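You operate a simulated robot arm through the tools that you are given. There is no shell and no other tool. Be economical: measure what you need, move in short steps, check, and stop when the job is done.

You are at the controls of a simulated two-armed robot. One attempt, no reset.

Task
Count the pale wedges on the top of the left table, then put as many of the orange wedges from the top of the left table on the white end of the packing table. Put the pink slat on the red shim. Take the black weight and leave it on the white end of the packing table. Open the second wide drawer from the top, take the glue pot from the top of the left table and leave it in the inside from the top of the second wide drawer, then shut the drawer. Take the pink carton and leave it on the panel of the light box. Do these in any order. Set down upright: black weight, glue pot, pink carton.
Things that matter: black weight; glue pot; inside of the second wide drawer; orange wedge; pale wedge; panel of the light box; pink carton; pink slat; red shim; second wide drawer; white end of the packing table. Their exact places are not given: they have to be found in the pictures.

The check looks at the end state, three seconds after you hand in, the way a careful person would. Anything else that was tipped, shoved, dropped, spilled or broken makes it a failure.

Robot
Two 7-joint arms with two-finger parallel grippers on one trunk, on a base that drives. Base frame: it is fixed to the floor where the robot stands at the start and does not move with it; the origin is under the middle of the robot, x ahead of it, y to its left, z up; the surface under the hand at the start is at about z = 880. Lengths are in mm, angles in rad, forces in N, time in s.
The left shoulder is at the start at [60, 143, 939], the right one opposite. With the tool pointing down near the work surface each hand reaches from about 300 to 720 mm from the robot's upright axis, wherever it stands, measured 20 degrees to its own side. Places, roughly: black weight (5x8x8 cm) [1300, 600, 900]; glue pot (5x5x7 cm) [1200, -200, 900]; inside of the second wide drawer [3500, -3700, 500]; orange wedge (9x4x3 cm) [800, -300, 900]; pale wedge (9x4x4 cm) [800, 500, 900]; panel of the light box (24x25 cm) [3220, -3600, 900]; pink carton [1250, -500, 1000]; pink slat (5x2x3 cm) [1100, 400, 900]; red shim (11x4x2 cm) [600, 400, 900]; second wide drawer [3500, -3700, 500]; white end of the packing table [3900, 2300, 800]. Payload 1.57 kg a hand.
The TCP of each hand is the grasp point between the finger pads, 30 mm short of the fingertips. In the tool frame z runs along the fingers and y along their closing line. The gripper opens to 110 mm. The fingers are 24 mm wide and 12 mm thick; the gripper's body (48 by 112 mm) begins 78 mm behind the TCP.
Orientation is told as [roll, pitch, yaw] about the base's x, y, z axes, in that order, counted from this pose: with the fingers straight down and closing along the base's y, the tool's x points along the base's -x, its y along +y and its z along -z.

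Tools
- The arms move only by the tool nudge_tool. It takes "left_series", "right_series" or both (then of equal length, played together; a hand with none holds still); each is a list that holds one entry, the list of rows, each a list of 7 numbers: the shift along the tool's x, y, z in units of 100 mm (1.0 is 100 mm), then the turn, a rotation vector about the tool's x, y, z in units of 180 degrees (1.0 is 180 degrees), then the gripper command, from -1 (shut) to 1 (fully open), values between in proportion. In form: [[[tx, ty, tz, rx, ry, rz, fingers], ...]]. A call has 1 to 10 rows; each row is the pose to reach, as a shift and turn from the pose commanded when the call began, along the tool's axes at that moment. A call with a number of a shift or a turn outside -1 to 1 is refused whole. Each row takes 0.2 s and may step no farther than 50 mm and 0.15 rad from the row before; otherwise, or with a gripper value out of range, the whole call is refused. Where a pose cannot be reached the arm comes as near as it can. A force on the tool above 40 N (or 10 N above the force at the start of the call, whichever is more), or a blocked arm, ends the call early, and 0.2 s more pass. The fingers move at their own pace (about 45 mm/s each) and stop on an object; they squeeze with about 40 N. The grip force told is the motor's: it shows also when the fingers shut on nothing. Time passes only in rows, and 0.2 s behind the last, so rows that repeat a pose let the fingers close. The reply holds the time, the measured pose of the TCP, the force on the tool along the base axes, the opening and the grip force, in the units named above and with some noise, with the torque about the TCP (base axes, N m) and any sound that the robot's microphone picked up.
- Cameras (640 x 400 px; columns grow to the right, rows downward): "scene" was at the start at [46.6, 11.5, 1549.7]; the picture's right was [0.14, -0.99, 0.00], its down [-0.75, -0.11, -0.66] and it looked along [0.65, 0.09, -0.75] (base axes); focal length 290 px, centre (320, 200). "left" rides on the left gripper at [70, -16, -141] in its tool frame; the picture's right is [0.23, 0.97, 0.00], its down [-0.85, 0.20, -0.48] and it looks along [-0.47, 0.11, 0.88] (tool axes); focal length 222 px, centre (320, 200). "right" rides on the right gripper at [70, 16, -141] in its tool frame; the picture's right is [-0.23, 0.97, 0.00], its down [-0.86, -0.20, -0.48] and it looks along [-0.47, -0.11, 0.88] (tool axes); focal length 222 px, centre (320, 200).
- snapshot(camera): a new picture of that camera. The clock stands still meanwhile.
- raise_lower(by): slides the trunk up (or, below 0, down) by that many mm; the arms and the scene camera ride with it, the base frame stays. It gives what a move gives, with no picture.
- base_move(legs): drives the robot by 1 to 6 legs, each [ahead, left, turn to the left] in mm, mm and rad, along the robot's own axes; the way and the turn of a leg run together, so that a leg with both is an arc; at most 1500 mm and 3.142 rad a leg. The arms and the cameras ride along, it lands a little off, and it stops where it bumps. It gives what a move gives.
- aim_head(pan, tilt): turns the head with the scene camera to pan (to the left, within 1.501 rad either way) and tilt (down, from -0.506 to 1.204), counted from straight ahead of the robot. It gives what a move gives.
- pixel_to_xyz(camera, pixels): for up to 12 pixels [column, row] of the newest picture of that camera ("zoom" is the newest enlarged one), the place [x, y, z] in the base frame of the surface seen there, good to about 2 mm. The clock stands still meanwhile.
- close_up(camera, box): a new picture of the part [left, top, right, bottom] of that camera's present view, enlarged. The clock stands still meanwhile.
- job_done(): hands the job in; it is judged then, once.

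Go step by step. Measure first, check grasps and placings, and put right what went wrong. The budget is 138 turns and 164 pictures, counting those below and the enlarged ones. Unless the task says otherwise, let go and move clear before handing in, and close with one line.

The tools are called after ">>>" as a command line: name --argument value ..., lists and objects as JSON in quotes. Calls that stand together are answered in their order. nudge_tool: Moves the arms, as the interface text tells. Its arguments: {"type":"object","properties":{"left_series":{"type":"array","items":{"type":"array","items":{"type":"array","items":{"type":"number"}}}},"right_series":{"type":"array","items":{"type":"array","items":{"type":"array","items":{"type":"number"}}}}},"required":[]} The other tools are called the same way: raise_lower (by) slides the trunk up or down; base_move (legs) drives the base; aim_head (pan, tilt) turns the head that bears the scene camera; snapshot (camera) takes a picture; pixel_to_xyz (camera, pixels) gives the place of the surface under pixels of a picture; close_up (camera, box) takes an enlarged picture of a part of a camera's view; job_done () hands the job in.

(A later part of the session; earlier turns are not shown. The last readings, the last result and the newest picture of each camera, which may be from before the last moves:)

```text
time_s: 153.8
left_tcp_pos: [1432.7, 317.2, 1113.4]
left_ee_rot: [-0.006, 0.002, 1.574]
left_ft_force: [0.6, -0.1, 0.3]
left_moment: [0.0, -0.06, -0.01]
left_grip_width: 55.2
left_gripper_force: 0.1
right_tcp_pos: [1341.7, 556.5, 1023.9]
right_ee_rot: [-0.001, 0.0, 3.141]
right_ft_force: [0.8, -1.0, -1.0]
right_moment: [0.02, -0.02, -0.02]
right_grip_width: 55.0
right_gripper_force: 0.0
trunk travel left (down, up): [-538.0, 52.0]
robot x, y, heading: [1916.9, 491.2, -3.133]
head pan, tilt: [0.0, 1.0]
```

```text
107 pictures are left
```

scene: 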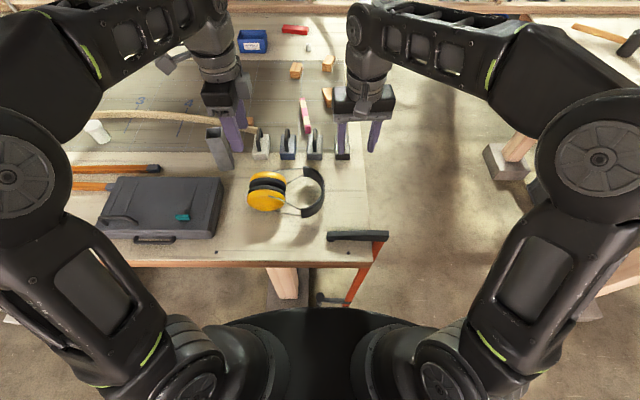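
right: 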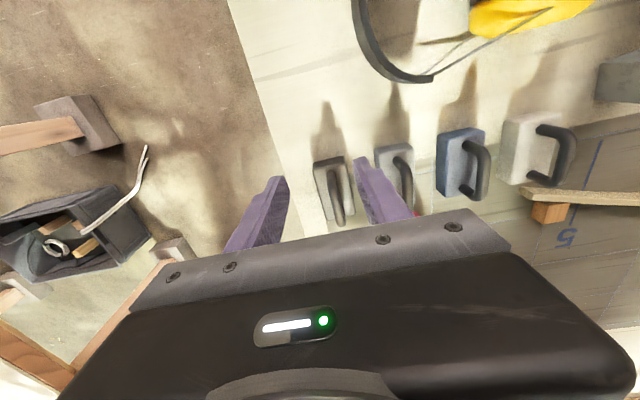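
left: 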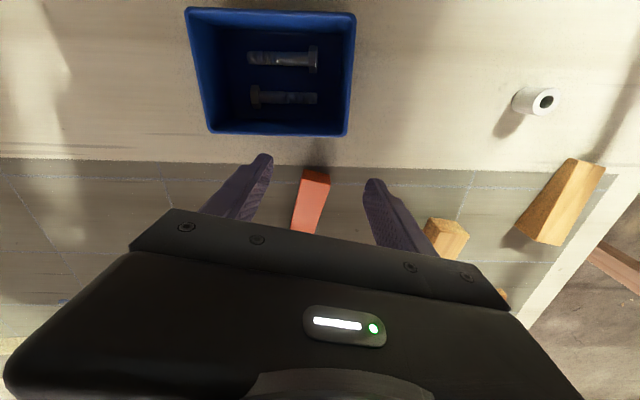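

Measure the handle in the right camera's view before descending.

>>> pixel_to_xyz --camera "right" --pixels '[[330, 180], [337, 200], [340, 215], [326, 165], [346, 185], [335, 190], [410, 190]]'

>>> nudge_tool --right_series '[[[-0.3, 0.065, 0, 0, 0, 0, 0], [-0.6, 0.065, 0.1, 0, 0, 0, 0]]]'

```text
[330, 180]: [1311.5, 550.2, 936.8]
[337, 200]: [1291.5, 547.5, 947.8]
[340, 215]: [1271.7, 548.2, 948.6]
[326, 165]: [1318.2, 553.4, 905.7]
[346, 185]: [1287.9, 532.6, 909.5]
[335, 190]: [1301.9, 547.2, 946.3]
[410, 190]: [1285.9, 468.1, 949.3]
```

```text
time_s: 154.3
left_tcp_pos: [1433.0, 317.1, 1114.2]
left_ee_rot: [-0.004, 0.0, 1.574]
left_ft_force: [0.4, -1.1, 0.4]
left_moment: [0.0, 0.03, -0.01]
left_grip_width: 55.0
left_gripper_force: 0.0
right_tcp_pos: [1293.2, 550.5, 1019.1]
right_ee_rot: [0.0, -0.002, -3.142]
right_ft_force: [0.0, 0.4, -0.2]
right_moment: [0.0, 0.02, 0.01]
right_grip_width: 54.9
right_gripper_force: 0.1
right hand out of reach, approached as far as the arm can: row 2
trunk travel left (down, up): [-538.0, 52.0]
robot x, y, heading: [1918.2, 488.9, -3.136]
head pan, tilt: [0.0, 1.0]
```

Handle bar top is z≈950 at y 548. Descend to z≈944, centre and close.

>>> nudge_tool --right_series '[[[0, 0.02, 0.3, 0, 0, 0, 0], [-0.1, 0.02, 0.6, 0, 0, 0, 0], [-0.1, 0.02, 0.75, 0, 0, 0, 0], [-0.1, 0.02, 0.75, 0, 0, 0, -1], [-0.1, 0.02, 0.75, 0, 0, 0, -1], [-0.1, 0.02, 0.75, 0, 0, 0, -1], [-0.1, 0.02, 0.75, 0, 0, 0, -1]]]'

>>> snapshot --camera "right"

```text
time_s: 155.9
left_tcp_pos: [1433.0, 317.5, 1113.7]
left_ee_rot: [-0.007, 0.002, 1.575]
left_ft_force: [0.0, 0.7, -0.2]
left_moment: [0.01, 0.0, -0.01]
left_grip_width: 55.1
left_gripper_force: 0.1
right_tcp_pos: [1282.8, 547.3, 943.2]
right_ee_rot: [-0.002, 0.001, 3.14]
right_ft_force: [-0.5, 2.3, -0.6]
right_moment: [0.02, 0.02, -0.04]
right_grip_width: 11.4
right_gripper_force: 25.8
trunk travel left (down, up): [-538.0, 52.0]
robot x, y, heading: [1915.8, 488.3, -3.139]
head pan, tilt: [0.0, 1.0]
```

```text
106 pictures are left
```

right: 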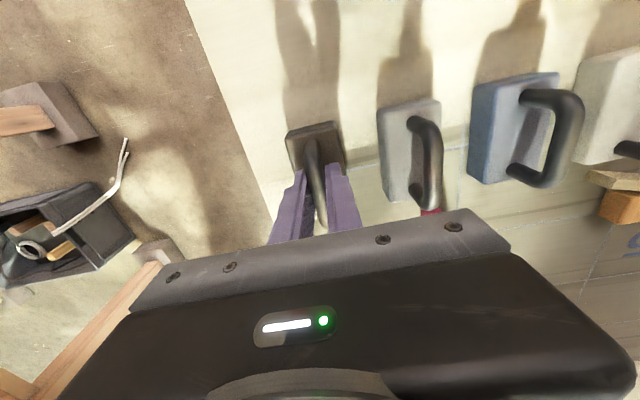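

Handle gripped at 11.4 mm. Lift straight and draw back, then check the load.

>>> nudge_tool --right_series '[[[0, 0, -0.1, 0, 0, 0, -1], [0, 0, -0.3, 0, 0, 0, -1], [0, 0, -0.6, 0, 0, 0, -1], [0.3, 0, -0.9, 0, 0, 0, -1], [0.6, 0, -1.0, 0, 0, 0, -1], [1.0, 0, -1.0, 0, 0, 0, -1]]]'

>>> snapshot --camera "right"

>>> close_up --camera "scene" --box '[270, 60, 350, 140]'

```text
time_s: 157.3
left_tcp_pos: [1432.2, 317.8, 1114.2]
left_ee_rot: [-0.004, 0.003, 1.573]
left_ft_force: [0.1, 0.5, -0.3]
left_moment: [-0.01, 0.01, 0.0]
left_grip_width: 55.2
left_gripper_force: 0.0
right_tcp_pos: [1385.5, 548.2, 1043.7]
right_ee_rot: [-0.001, -0.001, -3.141]
right_ft_force: [0.1, -0.4, -7.3]
right_moment: [0.0, 0.03, -0.03]
right_grip_width: 11.6
right_gripper_force: 29.4
trunk travel left (down, up): [-538.0, 52.0]
robot x, y, heading: [1915.5, 486.5, -3.134]
head pan, tilt: [0.0, 1.0]
```

```text
105 pictures are left
```

right: 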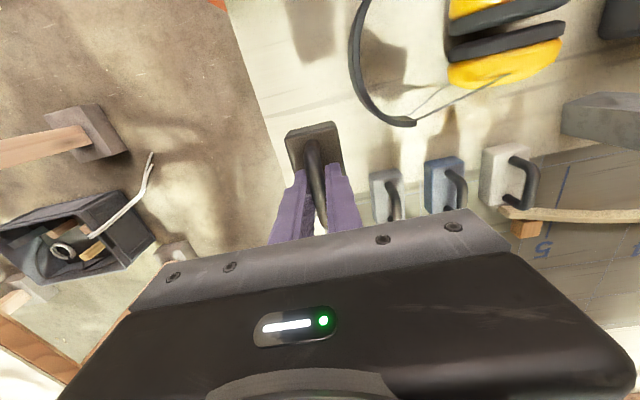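

```text
5.00 times, centred on (310, 100) of scene
```

zoom: 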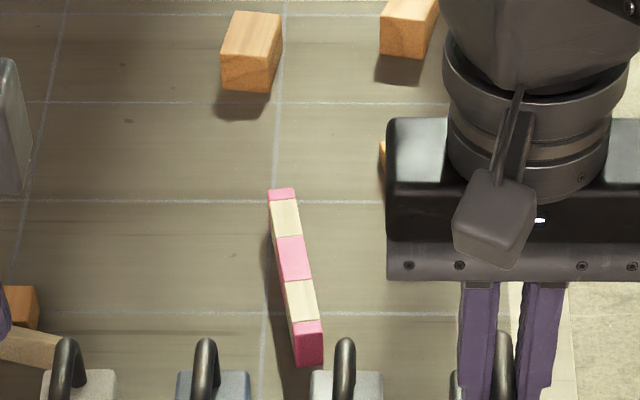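

The weight hangs upright (≈0.7 kg). Drive to the front of the packing table, facing +x so its narrow side fits the strip.

>>> base_move --legs '[[-400, 0, 0], [0, 0, 3.135], [0, 770, 0], [700, 770, 0]]'

>>> raise_lower --by -110

>>> aim_head --pan -0.1 --tilt 0.7

>>> snapshot --camera "scene"

```text
time_s: 175.9
left_tcp_pos: [3543.9, 2177.6, 1112.9]
left_ee_rot: [-0.007, 0.001, -1.598]
left_ft_force: [-0.3, 0.1, -0.1]
left_moment: [-0.03, 0.01, -0.02]
left_grip_width: 55.0
left_gripper_force: 0.0
right_tcp_pos: [3587.0, 1946.8, 1044.0]
right_ee_rot: [0.002, -0.001, -0.03]
right_ft_force: [-0.1, 0.5, -7.4]
right_moment: [-0.02, 0.02, 0.01]
right_grip_width: 11.5
right_gripper_force: 29.0
trunk travel left (down, up): [-538.0, 52.0]
robot x, y, heading: [3046.8, 2022.3, -0.026]
head pan, tilt: [0.0, 1.0]
```

```text
time_s: 177.3
left_tcp_pos: [3543.1, 2177.6, 1003.5]
left_ee_rot: [-0.007, 0.001, -1.597]
left_ft_force: [0.6, -0.4, -0.7]
left_moment: [0.02, 0.02, 0.0]
left_grip_width: 55.0
left_gripper_force: 0.0
right_tcp_pos: [3586.8, 1945.6, 933.4]
right_ee_rot: [-0.001, 0.0, -0.029]
right_ft_force: [0.3, 0.1, -7.2]
right_moment: [-0.03, 0.03, 0.0]
right_grip_width: 11.7
right_gripper_force: 28.9
trunk travel left (down, up): [-428.0, 162.0]
robot x, y, heading: [3053.7, 2022.2, -0.018]
head pan, tilt: [0.0, 1.0]
```

```text
time_s: 178.1
left_tcp_pos: [3543.7, 2178.8, 1004.3]
left_ee_rot: [-0.006, 0.001, -1.598]
left_ft_force: [-0.1, 0.7, -0.1]
left_moment: [0.0, 0.0, 0.02]
left_grip_width: 54.8
left_gripper_force: 0.0
right_tcp_pos: [3587.1, 1946.9, 934.2]
right_ee_rot: [0.001, 0.0, -0.029]
right_ft_force: [0.4, -0.1, -7.4]
right_moment: [0.0, 0.0, 0.02]
right_grip_width: 11.7
right_gripper_force: 28.8
trunk travel left (down, up): [-428.0, 162.0]
robot x, y, heading: [3050.9, 2022.3, -0.02]
head pan, tilt: [-0.099, 0.7]
```

```text
103 pictures are left
```

scene: 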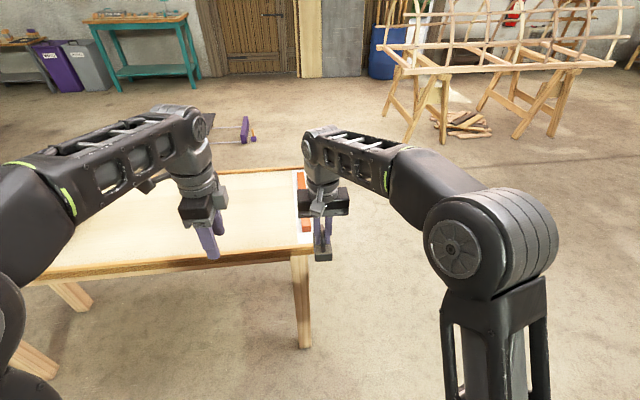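

Drive the last 330 mm so that the weight is over the strip between the wedges.

>>> base_move --legs '[[0, 0, 0.023], [328, 15, 0]]'

>>> aim_head --pan 0.0 --tilt 1.0

>>> snapshot --camera "scene"

>>> snapshot --camera "right"

```text
time_s: 180.7
left_tcp_pos: [3872.1, 2206.5, 1001.7]
left_ee_rot: [-0.007, 0.002, -1.571]
left_ft_force: [0.1, 0.1, -0.3]
left_moment: [0.04, -0.01, 0.01]
left_grip_width: 54.9
left_gripper_force: 0.1
right_tcp_pos: [3919.7, 1975.2, 933.2]
right_ee_rot: [-0.001, 0.003, -0.008]
right_ft_force: [1.3, -1.1, -7.3]
right_moment: [0.01, 0.03, 0.0]
right_grip_width: 11.4
right_gripper_force: 28.8
trunk travel left (down, up): [-428.0, 162.0]
robot x, y, heading: [3380.3, 2037.0, -0.001]
head pan, tilt: [-0.099, 0.7]
```

```text
time_s: 181.5
left_tcp_pos: [3870.2, 2207.4, 1004.5]
left_ee_rot: [-0.007, 0.003, -1.573]
left_ft_force: [-0.3, 1.1, -0.1]
left_moment: [0.0, 0.01, 0.0]
left_grip_width: 55.1
left_gripper_force: 0.1
right_tcp_pos: [3918.8, 1974.7, 932.9]
right_ee_rot: [0.0, -0.001, -0.005]
right_ft_force: [0.2, 0.6, -7.9]
right_moment: [0.06, 0.03, 0.02]
right_grip_width: 11.8
right_gripper_force: 29.1
trunk travel left (down, up): [-428.0, 162.0]
robot x, y, heading: [3382.1, 2035.8, -0.003]
head pan, tilt: [0.0, 1.0]
```

```text
102 pictures are left
```

scene: 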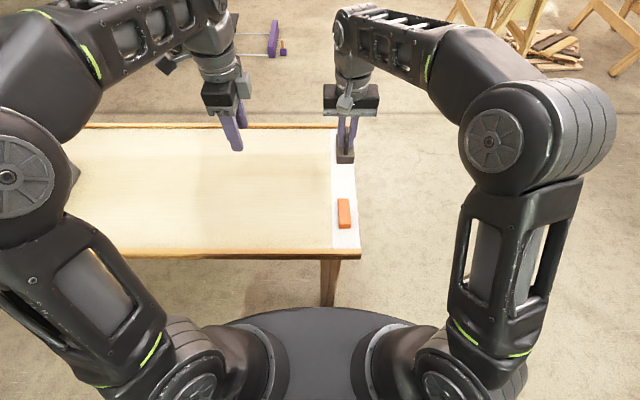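

```text
101 pictures are left
```

right: 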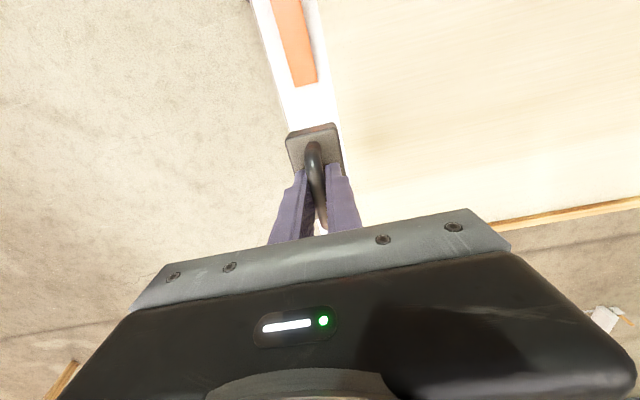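

Positioned at (3919,1975). Lower to just above the strip.

>>> nudge_tool --right_series '[[[0, 0, 0.3, 0, 0, 0, -1], [0, 0, 0.6, 0, 0, 0, -1], [0, 0, 0.9, 0, 0, 0, -1], [0, 0, 0.98, 0, 0, 0, -1]]]'

>>> snapshot --camera "right"

>>> close_up --camera "scene" --box '[290, 120, 400, 260]'

```text
time_s: 182.5
left_tcp_pos: [3870.3, 2206.7, 1004.3]
left_ee_rot: [-0.005, 0.001, -1.573]
left_ft_force: [-0.5, 0.8, 0.3]
left_moment: [0.0, 0.01, -0.01]
left_grip_width: 55.1
left_gripper_force: 0.1
right_tcp_pos: [3918.8, 1973.6, 834.4]
right_ee_rot: [0.001, 0.0, -0.004]
right_ft_force: [0.3, 0.2, -7.0]
right_moment: [-0.01, -0.01, 0.03]
right_grip_width: 11.6
right_gripper_force: 28.9
trunk travel left (down, up): [-428.0, 162.0]
robot x, y, heading: [3385.0, 2036.2, 0.004]
head pan, tilt: [0.0, 1.0]
```

```text
100 pictures are left
```

right: 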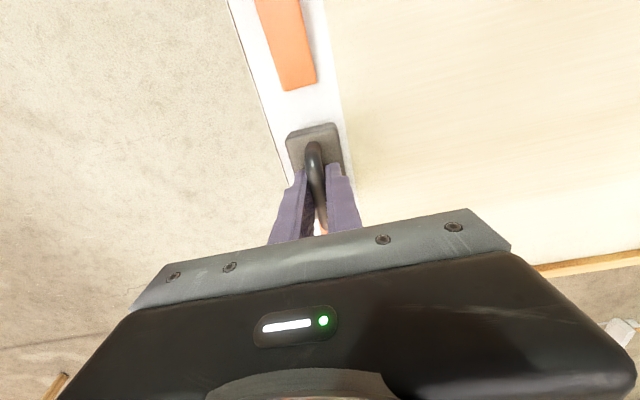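

```text
2.86 times, centred on (345, 190) of scene
```

zoom: 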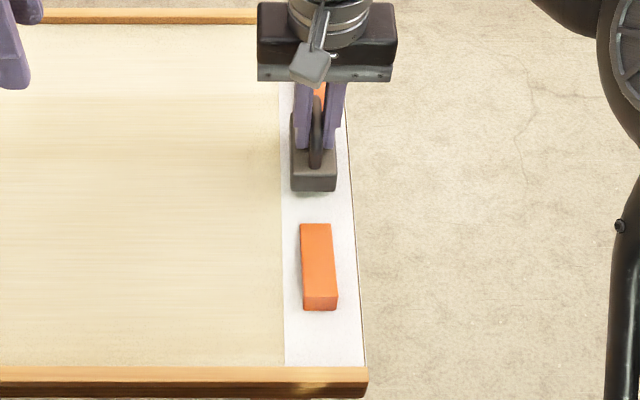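

Centred on the strip. Lower 10 mm, release and rise.

>>> nudge_tool --right_series '[[[0, 0, 0.06, 0, 0, 0, -1], [0, 0, 0.098, 0, 0, 0, -1], [0, 0, 0.098, 0, 0, 0, -0.4], [0, 0, 0.098, 0, 0, 0, -0.3], [0, 0, 0.098, 0, 0, 0, -0.3], [0, 0, -0.2, 0, 0, 0, -0.3], [0, 0, -0.6, 0, 0, 0, -0.3], [0, 0, -0.9, 0, 0, 0, 0]]]'

>>> close_up --camera "scene" --box '[290, 120, 400, 260]'

```text
time_s: 184.3
left_tcp_pos: [3870.3, 2206.7, 1004.6]
left_ee_rot: [-0.008, 0.001, -1.574]
left_ft_force: [0.4, 0.5, 0.3]
left_moment: [0.01, 0.0, 0.01]
left_grip_width: 55.0
left_gripper_force: 0.0
right_tcp_pos: [3918.0, 1975.4, 925.1]
right_ee_rot: [0.0, -0.001, -0.006]
right_ft_force: [0.4, -0.4, 0.2]
right_moment: [-0.01, 0.01, 0.0]
right_grip_width: 55.0
right_gripper_force: 0.1
trunk travel left (down, up): [-428.0, 162.0]
robot x, y, heading: [3384.4, 2035.1, 0.004]
head pan, tilt: [0.0, 1.0]
```

```text
2.86 times, centred on (345, 190) of scene
```

zoom: 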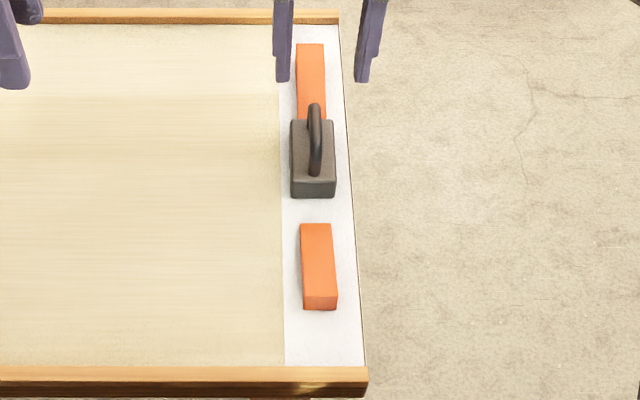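

The weight stands on the white end. Back to the left table's far side for the glue pot and the carton.

>>> base_move --legs '[[-900, 0, 0], [0, -1300, 0], [0, -1060, 0], [0, 0, 3.137], [200, 0, 0]]'

>>> raise_lower --by 110

>>> aim_head --pan 0.0 --tilt 0.7

>>> snapshot --camera "scene"

```text
time_s: 208.6
left_tcp_pos: [1804.1, -473.1, 1002.5]
left_ee_rot: [-0.006, 0.001, 1.524]
left_ft_force: [-0.1, 0.4, -0.2]
left_moment: [0.01, -0.04, 0.03]
left_grip_width: 55.0
left_gripper_force: 0.1
right_tcp_pos: [1764.7, -237.7, 924.2]
right_ee_rot: [0.0, 0.002, 3.091]
right_ft_force: [0.3, 0.1, -0.1]
right_moment: [-0.02, -0.03, 0.01]
right_grip_width: 55.1
right_gripper_force: 0.1
trunk travel left (down, up): [-428.0, 162.0]
robot x, y, heading: [2301.3, -323.8, 3.097]
head pan, tilt: [0.0, 1.0]
```

```text
time_s: 210.0
left_tcp_pos: [1804.2, -472.7, 1113.6]
left_ee_rot: [-0.006, 0.001, 1.523]
left_ft_force: [-0.3, 0.0, -0.5]
left_moment: [-0.04, -0.03, -0.01]
left_grip_width: 54.6
left_gripper_force: 0.1
right_tcp_pos: [1764.7, -239.6, 1034.3]
right_ee_rot: [-0.001, 0.0, 3.092]
right_ft_force: [0.0, 0.1, 0.5]
right_moment: [0.01, 0.02, 0.02]
right_grip_width: 55.1
right_gripper_force: 0.2
trunk travel left (down, up): [-538.0, 52.0]
robot x, y, heading: [2298.4, -324.0, 3.097]
head pan, tilt: [0.0, 1.0]
```

```text
time_s: 210.8
left_tcp_pos: [1803.8, -473.8, 1113.7]
left_ee_rot: [-0.006, 0.003, 1.522]
left_ft_force: [1.1, -1.0, 0.0]
left_moment: [-0.05, 0.0, -0.01]
left_grip_width: 54.8
left_gripper_force: 0.0
right_tcp_pos: [1766.0, -239.3, 1034.7]
right_ee_rot: [0.001, 0.0, 3.09]
right_ft_force: [0.5, -0.1, 0.4]
right_moment: [-0.02, -0.02, 0.01]
right_grip_width: 54.8
right_gripper_force: 0.1
trunk travel left (down, up): [-538.0, 52.0]
robot x, y, heading: [2301.5, -322.2, 3.097]
head pan, tilt: [0.0, 0.7]
```

```text
97 pictures are left
```

scene: 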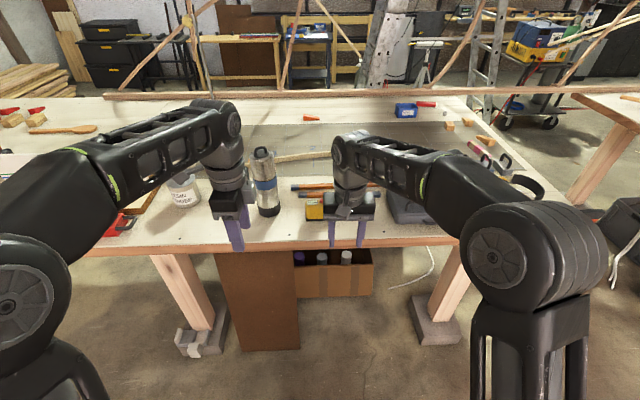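

A labelled pot shows at (185,190); zoom to be sure which one is the glue pot, and see the floor obstacles.

>>> close_up --camera "scene" --box '[140, 130, 300, 230]'

>>> pixel_to_xyz --camera "scene" --pixels '[[258, 300], [335, 285], [195, 345], [435, 330], [268, 200], [313, 210], [185, 190], [290, 240], [258, 345], [370, 260], [315, 187], [400, 215]]'

>>> aim_head --pan 0.0 --tilt 0.4

>>> base_move --legs '[[0, -300, 0]]'

>>> snapshot --camera "scene"

```text
4.00 times, centred on (220, 180) of scene
```

zoom: 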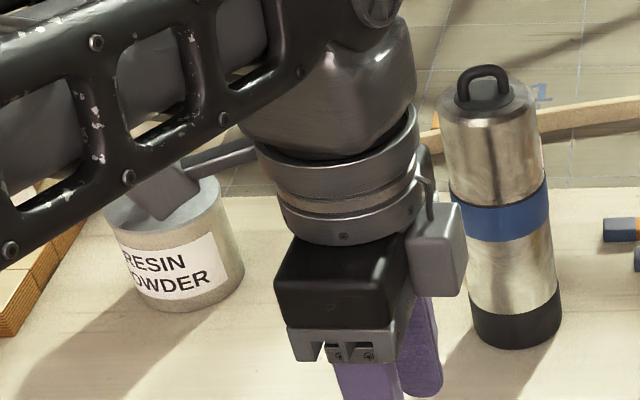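

```text
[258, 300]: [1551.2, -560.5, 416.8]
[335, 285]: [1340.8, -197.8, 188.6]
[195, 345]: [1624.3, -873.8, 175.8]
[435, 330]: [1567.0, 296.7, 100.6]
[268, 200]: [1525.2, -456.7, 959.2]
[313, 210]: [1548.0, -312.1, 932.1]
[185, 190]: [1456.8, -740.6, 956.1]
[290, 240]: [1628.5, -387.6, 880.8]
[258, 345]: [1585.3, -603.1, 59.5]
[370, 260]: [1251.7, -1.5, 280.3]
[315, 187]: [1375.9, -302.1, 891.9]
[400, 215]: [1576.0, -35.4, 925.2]
```

```text
time_s: 211.6
left_tcp_pos: [1803.3, -472.3, 1113.4]
left_ee_rot: [-0.007, 0.001, 1.524]
left_ft_force: [0.2, 0.0, 0.9]
left_moment: [-0.03, 0.0, -0.03]
left_grip_width: 55.1
left_gripper_force: 0.1
right_tcp_pos: [1765.2, -239.0, 1034.8]
right_ee_rot: [0.0, 0.0, 3.09]
right_ft_force: [-0.2, 0.4, -0.4]
right_moment: [0.03, -0.01, 0.0]
right_grip_width: 54.8
right_gripper_force: 0.1
trunk travel left (down, up): [-538.0, 52.0]
robot x, y, heading: [2299.3, -324.8, 3.1]
head pan, tilt: [0.0, 0.4]
```

```text
time_s: 213.7
left_tcp_pos: [1817.3, -173.5, 1113.7]
left_ee_rot: [-0.005, 0.001, 1.524]
left_ft_force: [-0.7, 0.0, -0.1]
left_moment: [-0.02, -0.03, -0.01]
left_grip_width: 55.0
left_gripper_force: 0.1
right_tcp_pos: [1778.8, 59.5, 1035.0]
right_ee_rot: [0.001, -0.001, 3.092]
right_ft_force: [-0.1, -0.4, -1.1]
right_moment: [-0.03, -0.02, -0.02]
right_grip_width: 55.1
right_gripper_force: 0.0
trunk travel left (down, up): [-538.0, 52.0]
robot x, y, heading: [2314.6, -27.0, 3.094]
head pan, tilt: [0.0, 0.4]
```

```text
95 pictures are left
```

scene: 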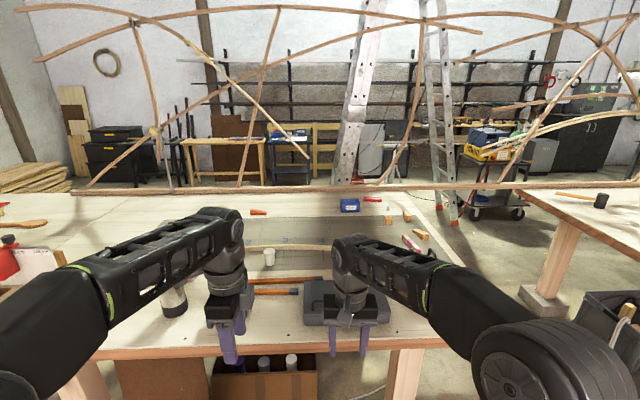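

The pot at (269,257) is the glue pot (the big one is resin powder). Move up to the table between the trestle feet at about (1830,-117).

>>> base_move --legs '[[0, 0, 0.047], [484, 90, 0]]'

>>> aim_head --pan 0.1 --tilt 0.8

>>> snapshot --camera "scene"

>>> snapshot --camera "left"

```text
time_s: 217.0
left_tcp_pos: [1340.5, -293.2, 1113.4]
left_ee_rot: [-0.008, 0.002, 1.574]
left_ft_force: [-0.5, 0.0, 0.1]
left_moment: [0.0, 0.0, 0.0]
left_grip_width: 55.1
left_gripper_force: 0.0
right_tcp_pos: [1290.4, -60.6, 1035.9]
right_ee_rot: [-0.001, -0.001, -3.14]
right_ft_force: [0.6, 0.6, 0.5]
right_moment: [-0.03, -0.05, -0.02]
right_grip_width: 54.9
right_gripper_force: 0.1
trunk travel left (down, up): [-538.0, 52.0]
robot x, y, heading: [1829.4, -122.9, -3.134]
head pan, tilt: [0.0, 0.4]
```

```text
time_s: 217.9
left_tcp_pos: [1340.3, -293.2, 1115.0]
left_ee_rot: [-0.005, 0.002, 1.575]
left_ft_force: [-0.3, -0.3, 0.2]
left_moment: [-0.01, 0.01, 0.03]
left_grip_width: 54.8
left_gripper_force: 0.0
right_tcp_pos: [1290.6, -62.1, 1034.8]
right_ee_rot: [-0.002, 0.001, 3.141]
right_ft_force: [-0.1, 0.0, -0.3]
right_moment: [-0.01, -0.04, -0.03]
right_grip_width: 55.0
right_gripper_force: 0.0
trunk travel left (down, up): [-538.0, 52.0]
robot x, y, heading: [1827.0, -120.6, -3.131]
head pan, tilt: [0.099, 0.799]
```

```text
94 pictures are left
```

scene: 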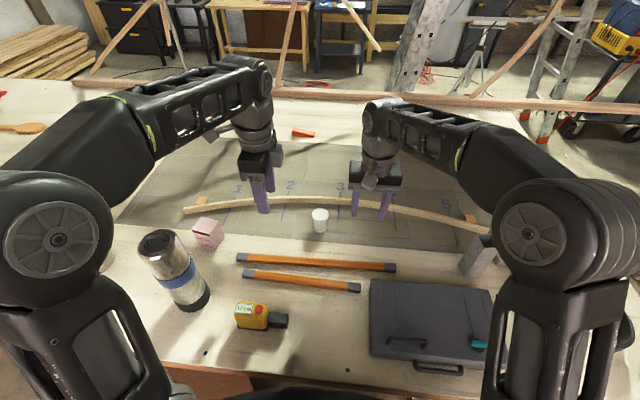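

```text
93 pictures are left
```

left: 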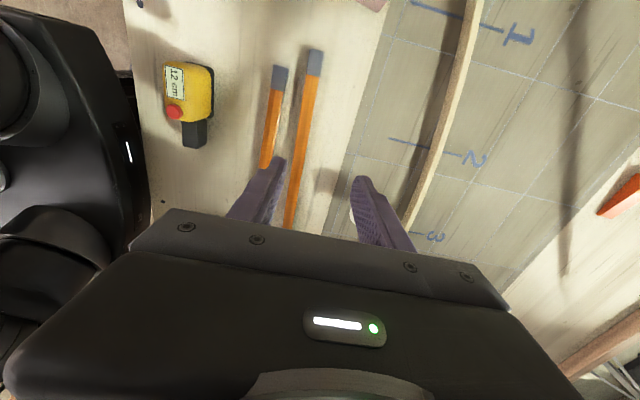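

Clear view now: glue pot at (320,220), carton at (208,232), bottle at (175,265). Measure them.

>>> close_up --camera "scene" --box '[130, 180, 350, 310]'

>>> pixel_to_xyz --camera "scene" --pixels '[[313, 214], [327, 214], [320, 210], [320, 218], [320, 231], [195, 220], [208, 218], [222, 225], [207, 232], [208, 248], [160, 236], [320, 205]]'

```text
2.91 times, centred on (240, 245) of scene
```

zoom: 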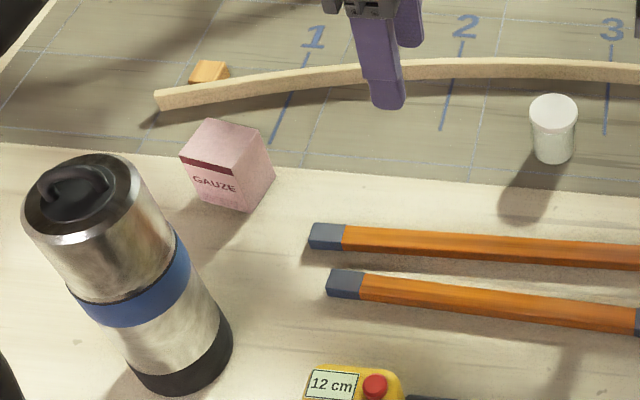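

```text
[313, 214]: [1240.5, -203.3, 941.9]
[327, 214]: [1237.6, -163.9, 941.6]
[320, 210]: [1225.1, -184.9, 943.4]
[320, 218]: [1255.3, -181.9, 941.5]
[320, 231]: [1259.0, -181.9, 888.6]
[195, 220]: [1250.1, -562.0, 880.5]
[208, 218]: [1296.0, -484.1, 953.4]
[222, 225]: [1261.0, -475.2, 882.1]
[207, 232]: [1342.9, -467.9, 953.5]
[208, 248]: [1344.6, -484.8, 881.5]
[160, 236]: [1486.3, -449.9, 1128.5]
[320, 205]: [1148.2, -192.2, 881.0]
```

>>> pixel_to_xyz --camera "zoom" --pixels '[[216, 121], [183, 156], [234, 170], [266, 133], [226, 145], [195, 195], [246, 209], [272, 175], [80, 170], [130, 165], [30, 215]]'

>>> nudge_tool --right_series '[[[-0.2, 0.4, 0, 0, 0, 0, 0.3], [-0.4, 0.8, 0, 0, 0, 0, 0.3], [-0.52, 1.0, 0.1, 0, 0, 0, 0.3]]]'

>>> snapshot --camera "right"

```text
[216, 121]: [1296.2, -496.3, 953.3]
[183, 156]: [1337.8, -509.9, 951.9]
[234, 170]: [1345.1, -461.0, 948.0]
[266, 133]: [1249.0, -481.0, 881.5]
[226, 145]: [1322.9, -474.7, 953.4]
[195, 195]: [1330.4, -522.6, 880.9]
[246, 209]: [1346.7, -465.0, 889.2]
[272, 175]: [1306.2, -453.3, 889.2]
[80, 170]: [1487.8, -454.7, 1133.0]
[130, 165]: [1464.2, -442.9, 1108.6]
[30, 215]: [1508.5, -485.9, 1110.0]
```

```text
time_s: 218.7
left_tcp_pos: [1340.6, -293.1, 1112.9]
left_ee_rot: [-0.004, 0.0, 1.574]
left_ft_force: [0.3, 0.1, -0.3]
left_moment: [0.01, 0.02, 0.01]
left_grip_width: 54.8
left_gripper_force: 0.1
right_tcp_pos: [1242.7, -155.2, 1030.1]
right_ee_rot: [0.0, -0.002, -3.142]
right_ft_force: [0.4, 0.7, -0.3]
right_moment: [0.01, 0.01, 0.02]
right_grip_width: 71.4
right_gripper_force: 0.1
right hand out of reach, approached as far as the arm can: row 3
trunk travel left (down, up): [-538.0, 52.0]
robot x, y, heading: [1828.0, -118.4, -3.129]
head pan, tilt: [0.099, 0.799]
```

```text
91 pictures are left
```

right: 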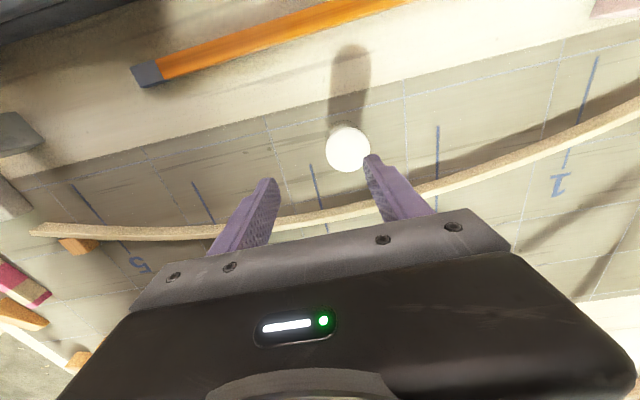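

The bottle (top z≈1135) would lie under the left forearm at the carton, so left takes the pot and right takes the carton. Retract the right hand, turn the left fingers to close along y, and shift the base.

>>> nudge_tool --right_series '[[[0.1, -0.1, 0, 0, 0, 0, 0.3], [0.2, -0.2, 0, 0, 0, 0, 0.3], [0.3, -0.3, 0, 0, 0, 0, 0.5], [0.4, -0.4, 0, 0, 0, 0, 0.5], [0.5, -0.5, 0, 0, 0, 0, 0.5], [0.6, -0.6, 0, 0, 0, 0, 0.5], [0.7, -0.7, 0, 0, 0, 0, 0.5], [0.8, -0.8, 0, 0, 0, 0, 0.5], [0.9, -0.9, 0, 0, 0, 0, 0.5], [1, -1, 0, 0, 0, 0, 0.5]]]' --left_series '[[[0, 0, 0, 0, 0, -0.0475, 0.2], [0, 0, 0, 0, 0, -0.095, 0.3], [0, 0, 0, 0, 0, -0.1425, 0.3], [0, 0, 0, 0, 0, -0.19, 0.3], [0, 0, 0.1, 0, 0, -0.2375, 0.3], [0, 0, 0.2, 0, 0, -0.285, 0.3], [0, 0, 0.3, 0, 0, -0.3325, 0.3], [0, 0, 0.4, 0, 0, -0.38, 0.3], [0, 0, 0.5, 0, 0, -0.4275, 0.3], [0, 0, 0.6, 0, 0, -0.475, 0.3]]]'

>>> base_move --legs '[[0, -100, 0]]'

>>> snapshot --camera "scene"

>>> snapshot --camera "left"

```text
time_s: 220.9
left_tcp_pos: [1340.2, -291.7, 1053.0]
left_ee_rot: [-0.002, 0.006, 3.071]
left_ft_force: [-0.1, 0.4, 0.4]
left_moment: [-0.01, -0.01, 0.03]
left_grip_width: 71.4
left_gripper_force: 0.0
right_tcp_pos: [1342.8, -53.4, 1027.8]
right_ee_rot: [-0.001, 0.001, 3.142]
right_ft_force: [0.0, -0.9, -0.8]
right_moment: [-0.04, 0.03, -0.01]
right_grip_width: 82.2
right_gripper_force: 0.1
trunk travel left (down, up): [-538.0, 52.0]
robot x, y, heading: [1827.3, -119.2, -3.136]
head pan, tilt: [0.099, 0.799]
```

```text
time_s: 222.0
left_tcp_pos: [1339.8, -192.0, 1054.2]
left_ee_rot: [0.002, 0.006, 3.067]
left_ft_force: [-0.2, -0.2, 0.9]
left_moment: [-0.04, -0.01, 0.0]
left_grip_width: 71.5
left_gripper_force: 0.1
right_tcp_pos: [1340.4, 46.3, 1027.5]
right_ee_rot: [0.002, 0.0, 3.141]
right_ft_force: [-0.1, -0.1, 0.5]
right_moment: [-0.04, -0.04, 0.01]
right_grip_width: 82.6
right_gripper_force: 0.1
trunk travel left (down, up): [-538.0, 52.0]
robot x, y, heading: [1826.4, -23.1, -3.134]
head pan, tilt: [0.099, 0.799]
```

```text
90 pictures are left
```

scene: 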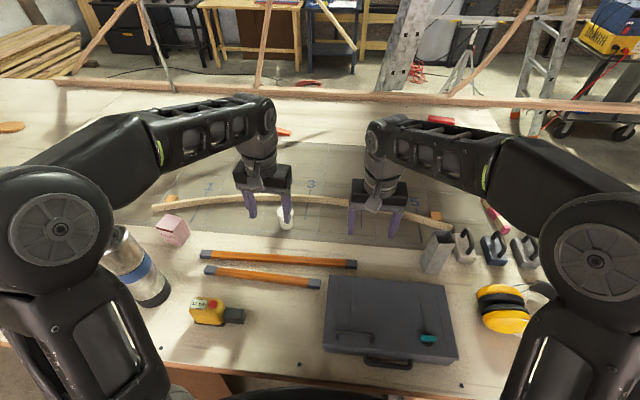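

```text
89 pictures are left
```

left: 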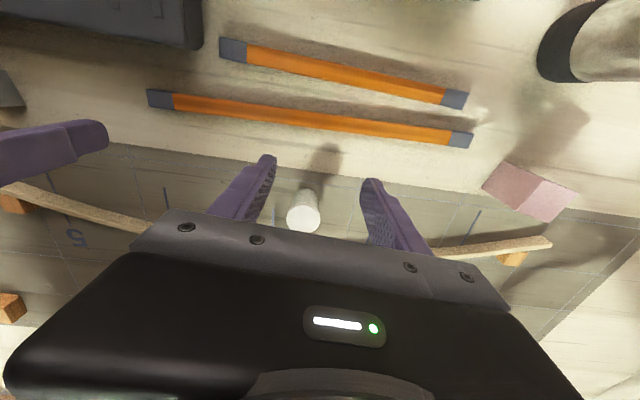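

Move the left hand over the pot and down part-way, then check.

>>> nudge_tool --left_series '[[[-0.3, 0, 0, 0, 0, -0.012, 0.3], [-0.65, -0.01, 0, 0, 0, -0.024, 0.3], [-1.0, -0.014, 0.0, 0, 0, -0.024, 0.3], [-1.0, -0.014, 0.3, 0, 0, -0.024, 0.3]]]'

>>> snapshot --camera "left"

>>> pixel_to_xyz --camera "left" --pixels '[[300, 205], [320, 180], [310, 190]]'

```text
time_s: 223.0
left_tcp_pos: [1239.4, -184.1, 1024.8]
left_ee_rot: [-0.001, 0.01, -3.142]
left_ft_force: [0.5, 0.3, 0.0]
left_moment: [0.01, 0.02, 0.0]
left_grip_width: 71.2
left_gripper_force: 0.1
right_tcp_pos: [1342.3, 44.7, 1027.3]
right_ee_rot: [0.0, -0.001, -3.142]
right_ft_force: [0.0, -0.1, 0.5]
right_moment: [0.04, -0.01, 0.0]
right_grip_width: 82.4
right_gripper_force: 0.0
trunk travel left (down, up): [-538.0, 52.0]
robot x, y, heading: [1825.7, -22.9, -3.134]
head pan, tilt: [0.099, 0.799]
```

```text
88 pictures are left
```

left: 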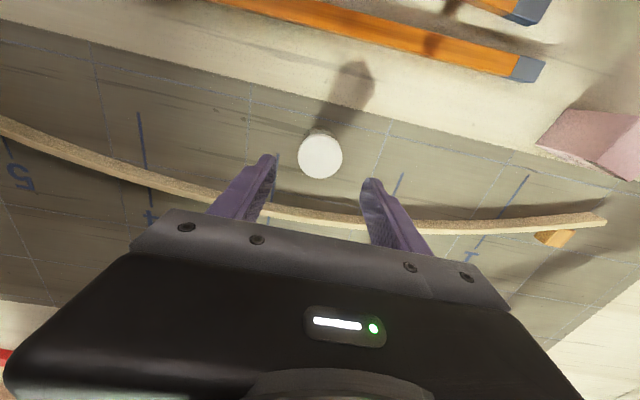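

```text
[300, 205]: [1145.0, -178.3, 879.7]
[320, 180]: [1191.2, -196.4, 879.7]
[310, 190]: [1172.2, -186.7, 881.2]
```

>>> pixel_to_xyz --camera "left" --pixels '[[320, 157], [302, 157], [339, 157], [320, 138], [320, 174]]'

```text
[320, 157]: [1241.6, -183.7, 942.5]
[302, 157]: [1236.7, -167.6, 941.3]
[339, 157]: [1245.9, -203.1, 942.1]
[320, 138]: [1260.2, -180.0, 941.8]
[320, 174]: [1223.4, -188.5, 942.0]
```

Aligned with the lid centre (1241,-184). Descend 100 mm and close.

>>> nudge_tool --left_series '[[[0, 0, 0.35, 0, 0, 0, 0.3], [0.01, 0, 0.7, 0, 0, 0, 0.3], [0.01, 0, 1.0, 0, 0, 0, 0.3], [0.01, 0, 1.0, 0, 0, 0, -1], [0.01, 0, 1.0, 0, 0, 0, -1], [0.01, 0, 1.0, 0, 0, 0, -1], [0.01, 0, 1.0, 0, 0, 0, -1]]]'

>>> nudge_tool --left_series '[[[0, 0, -0.15, 0, 0, 0, -1], [0, 0, -0.5, 0, 0, 0, -1], [0.2, 0, -0.9, 0, 0, 0, -1], [0.6, 0, -1, 0, 0, 0, -1], [1, 0, -1, 0, 0, 0, -1]]]'

>>> snapshot --camera "left"

```text
time_s: 224.6
left_tcp_pos: [1242.1, -183.0, 923.6]
left_ee_rot: [0.002, 0.005, -3.142]
left_ft_force: [0.7, 0.4, 0.1]
left_moment: [0.01, 0.01, 0.02]
left_grip_width: 45.7
left_gripper_force: 36.0
right_tcp_pos: [1341.8, 44.1, 1028.7]
right_ee_rot: [-0.001, 0.0, 3.141]
right_ft_force: [0.5, 0.5, 0.0]
right_moment: [-0.01, -0.01, -0.03]
right_grip_width: 82.3
right_gripper_force: 0.1
trunk travel left (down, up): [-538.0, 52.0]
robot x, y, heading: [1828.4, -19.6, -3.136]
head pan, tilt: [0.099, 0.799]
```

```text
time_s: 225.8
left_tcp_pos: [1342.4, -184.3, 1024.4]
left_ee_rot: [-0.001, 0.005, 3.143]
left_ft_force: [0.0, 0.2, -0.6]
left_moment: [0.01, 0.04, 0.01]
left_grip_width: 45.3
left_gripper_force: 39.9
right_tcp_pos: [1341.7, 44.6, 1028.0]
right_ee_rot: [0.0, -0.002, 3.141]
right_ft_force: [-0.8, 0.0, 0.4]
right_moment: [-0.01, 0.02, 0.01]
right_grip_width: 82.6
right_gripper_force: 0.0
trunk travel left (down, up): [-538.0, 52.0]
robot x, y, heading: [1826.4, -17.9, -3.137]
head pan, tilt: [0.099, 0.799]
```

```text
87 pictures are left
```

left: 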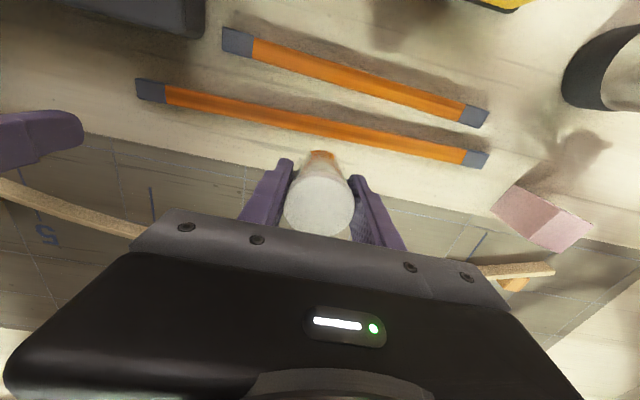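

Pot is held. For the carton I'll turn the robot left so the right arm reaches past the bottle; first pull the left hand in and the right hand out.

>>> nudge_tool --left_series '[[[0.2, -0.06, 0, 0, 0, 0, -1], [0.4, -0.12, 0, 0, 0, 0, -1], [0.6, -0.18, 0, 0, 0, 0, -1], [0.8, -0.24, 0, 0, 0, 0, -1], [1, -0.3, 0, 0, 0, 0, -1]]]' --right_series '[[[0, -0.2, -0.05, 0, 0, 0, 0.6], [0, -0.4, -0.1, 0, 0, 0, 0.6], [0, -0.6, -0.2, 0, 0, 0, 0.6], [0, -0.8, -0.2, 0, 0, 0, 0.6], [0, -1, -0.2, 0, 0, 0, 0.6]]]'

>>> base_move --legs '[[15, 35, 0], [0, 0, 0.45]]'

>>> aim_head --pan 0.2 --tilt 0.85

>>> snapshot --camera "scene"

```text
time_s: 227.0
left_tcp_pos: [1442.4, -153.0, 1025.0]
left_ee_rot: [0.002, 0.005, -3.142]
left_ft_force: [-0.1, 0.1, 0.1]
left_moment: [0.0, 0.0, 0.01]
left_grip_width: 45.3
left_gripper_force: 39.9
right_tcp_pos: [1341.6, 145.9, 1048.8]
right_ee_rot: [0.0, -0.002, 3.141]
right_ft_force: [0.2, 0.4, 0.7]
right_moment: [0.01, 0.0, -0.03]
right_grip_width: 88.1
right_gripper_force: 0.1
trunk travel left (down, up): [-538.0, 52.0]
robot x, y, heading: [1827.8, -20.3, -3.134]
head pan, tilt: [0.099, 0.799]
```

```text
time_s: 228.2
left_tcp_pos: [1431.2, -193.4, 1024.5]
left_ee_rot: [-0.001, 0.006, -3.127]
left_ft_force: [0.6, -0.7, -0.4]
left_moment: [0.03, 0.0, 0.03]
left_grip_width: 45.1
left_gripper_force: 39.6
right_tcp_pos: [1326.3, 104.4, 1048.7]
right_ee_rot: [0.0, -0.003, -3.129]
right_ft_force: [0.0, -0.2, 0.0]
right_moment: [-0.03, 0.02, 0.02]
right_grip_width: 87.9
right_gripper_force: 0.1
trunk travel left (down, up): [-538.0, 52.0]
robot x, y, heading: [1815.1, -55.5, -3.124]
head pan, tilt: [0.099, 0.799]
stopped in leg 2: the robot was blocked; the commanded pose is now the measured one
```

```text
time_s: 228.9
left_tcp_pos: [1429.5, -193.5, 1023.8]
left_ee_rot: [0.002, 0.004, -3.128]
left_ft_force: [-0.8, -0.1, 0.3]
left_moment: [-0.01, -0.02, -0.05]
left_grip_width: 45.0
left_gripper_force: 40.4
right_tcp_pos: [1327.6, 104.0, 1049.1]
right_ee_rot: [-0.001, -0.001, -3.129]
right_ft_force: [0.2, 0.5, -0.5]
right_moment: [0.0, -0.03, 0.02]
right_grip_width: 88.0
right_gripper_force: 0.1
trunk travel left (down, up): [-538.0, 52.0]
robot x, y, heading: [1811.7, -56.3, -3.117]
head pan, tilt: [0.201, 0.85]
```

```text
86 pictures are left
```

scene: 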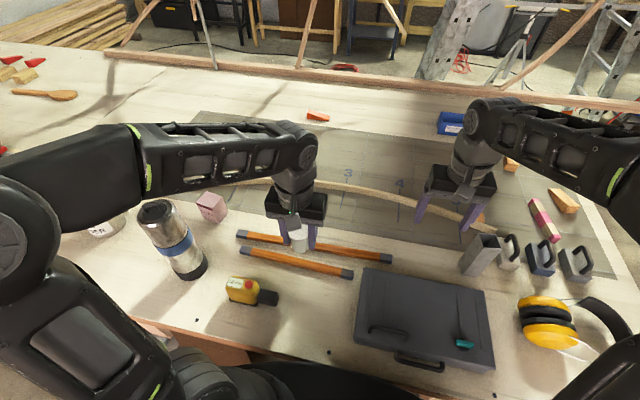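

The turn was blocked by the trunk near the table edge. I'll back off to x≈1885 before turning, with the left hand pulled in further.

>>> nudge_tool --left_series '[[[0.3, 0, -0.1, 0, 0, 0, -1], [0.6, 0, -0.2, 0, 0, 0, -1], [0.85, 0, -0.3, 0, 0, 0, -1]]]'

>>> base_move --legs '[[-73, 0, 0], [0, 112, 0], [0, 0, 0.48]]'

>>> aim_head --pan 0.0 --tilt 0.85

>>> snapshot --camera "scene"

```text
time_s: 229.7
left_tcp_pos: [1517.7, -191.4, 1054.6]
left_ee_rot: [0.0, 0.005, -3.128]
left_ft_force: [-0.7, -0.3, -0.2]
left_moment: [0.03, 0.0, -0.01]
left_grip_width: 45.5
left_gripper_force: 39.8
right_tcp_pos: [1326.3, 104.2, 1048.2]
right_ee_rot: [0.001, -0.001, -3.128]
right_ft_force: [0.2, 0.6, -0.4]
right_moment: [0.01, 0.0, -0.01]
right_grip_width: 88.1
right_gripper_force: 0.0
trunk travel left (down, up): [-538.0, 52.0]
robot x, y, heading: [1812.9, -54.8, -3.118]
head pan, tilt: [0.201, 0.85]
```

```text
time_s: 232.9
left_tcp_pos: [1697.9, -420.0, 1058.1]
left_ee_rot: [0.002, -0.005, -2.645]
left_ft_force: [-0.8, -1.3, -0.1]
left_moment: [-0.02, 0.0, -0.03]
left_grip_width: 44.9
left_gripper_force: 40.3
right_tcp_pos: [1392.2, -243.9, 1053.0]
right_ee_rot: [-0.001, -0.012, -2.647]
right_ft_force: [-1.1, 0.2, -0.3]
right_moment: [-0.01, 0.01, -0.03]
right_grip_width: 88.4
right_gripper_force: 0.1
trunk travel left (down, up): [-538.0, 52.0]
robot x, y, heading: [1886.4, -166.5, -2.632]
head pan, tilt: [0.201, 0.85]
```

```text
time_s: 233.7
left_tcp_pos: [1698.0, -420.1, 1057.8]
left_ee_rot: [0.0, -0.007, -2.646]
left_ft_force: [0.3, -0.6, -1.2]
left_moment: [0.0, 0.0, 0.0]
left_grip_width: 45.2
left_gripper_force: 39.9
right_tcp_pos: [1392.3, -243.7, 1053.6]
right_ee_rot: [0.0, -0.01, -2.648]
right_ft_force: [0.8, -0.1, -0.2]
right_moment: [-0.01, 0.03, 0.01]
right_grip_width: 88.2
right_gripper_force: 0.0
trunk travel left (down, up): [-538.0, 52.0]
robot x, y, heading: [1890.8, -164.2, -2.643]
head pan, tilt: [0.0, 0.85]
```

```text
85 pictures are left
```

scene: 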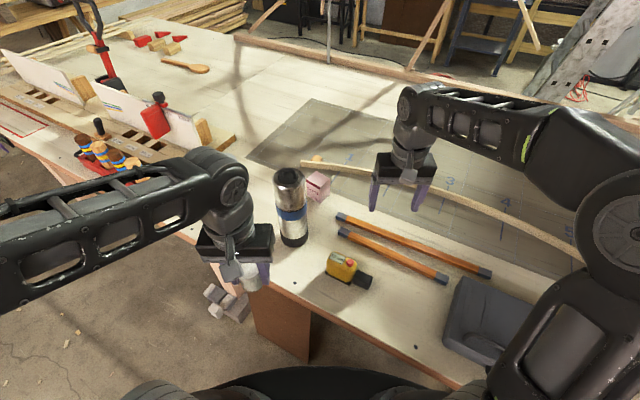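

Path is clear of the bottle. Move the right hand toward the carton, turning the fingers to its sides, in two steps.

>>> nudge_tool --right_series '[[[-0.2, 0.2, 0, 0, 0, -0.03, 0.8], [-0.4, 0.4, 0, 0, 0, -0.06, 0.8], [-0.6, 0.6, 0, 0, 0, -0.09, 0.8], [-0.8, 0.8, 0, 0, 0, -0.12, 0.8], [-1, 1, 0, 0, 0, -0.15, 0.8]]]'

>>> nudge_tool --right_series '[[[-0.2, 0.06, 0, 0, 0, -0.03, 0.8], [-0.4, 0.12, 0, 0, 0, -0.06, 0.8], [-0.6, 0.18, 0, 0, 0, -0.09, 0.8], [-0.8, 0.24, 0, 0, 0, -0.12, 0.8], [-1, 0.3, 0, 0, 0, -0.149, 0.8]]]'

>>> snapshot --camera "right"

>>> snapshot --camera "scene"

```text
time_s: 234.9
left_tcp_pos: [1698.1, -419.5, 1057.6]
left_ee_rot: [0.0, -0.006, -2.647]
left_ft_force: [-0.4, 0.0, -0.9]
left_moment: [0.0, 0.03, -0.02]
left_grip_width: 45.0
left_gripper_force: 40.0
right_tcp_pos: [1352.3, -379.8, 1054.0]
right_ee_rot: [-0.007, -0.01, -2.175]
right_ft_force: [0.2, -0.3, -0.1]
right_moment: [0.01, -0.02, 0.03]
right_grip_width: 99.0
right_gripper_force: 0.2
trunk travel left (down, up): [-538.0, 52.0]
robot x, y, heading: [1886.7, -165.5, -2.637]
head pan, tilt: [0.0, 0.85]
```

```text
time_s: 236.1
left_tcp_pos: [1699.0, -423.6, 1057.6]
left_ee_rot: [-0.002, -0.003, -2.644]
left_ft_force: [-0.5, 0.5, -0.7]
left_moment: [-0.02, -0.04, 0.01]
left_grip_width: 45.3
left_gripper_force: 39.9
right_tcp_pos: [1368.3, -427.0, 1087.3]
right_ee_rot: [-0.032, -0.069, -1.87]
right_ft_force: [-0.3, -0.2, -0.3]
right_moment: [-0.01, 0.01, 0.01]
right_grip_width: 99.2
right_gripper_force: 0.1
right hand out of reach, approached as far as the arm can: row 1, 2, 3, 4, 5
trunk travel left (down, up): [-538.0, 52.0]
robot x, y, heading: [1889.5, -167.0, -2.635]
head pan, tilt: [0.0, 0.85]
```

```text
84 pictures are left
```

right: 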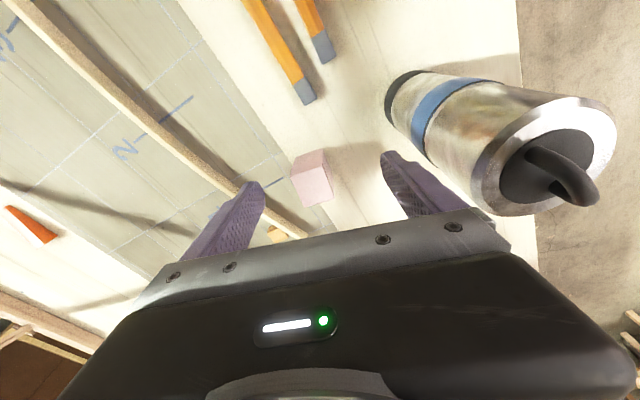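

```text
83 pictures are left
```

scene: 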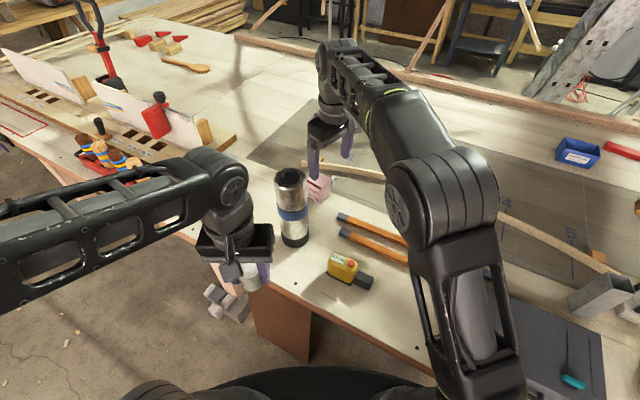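

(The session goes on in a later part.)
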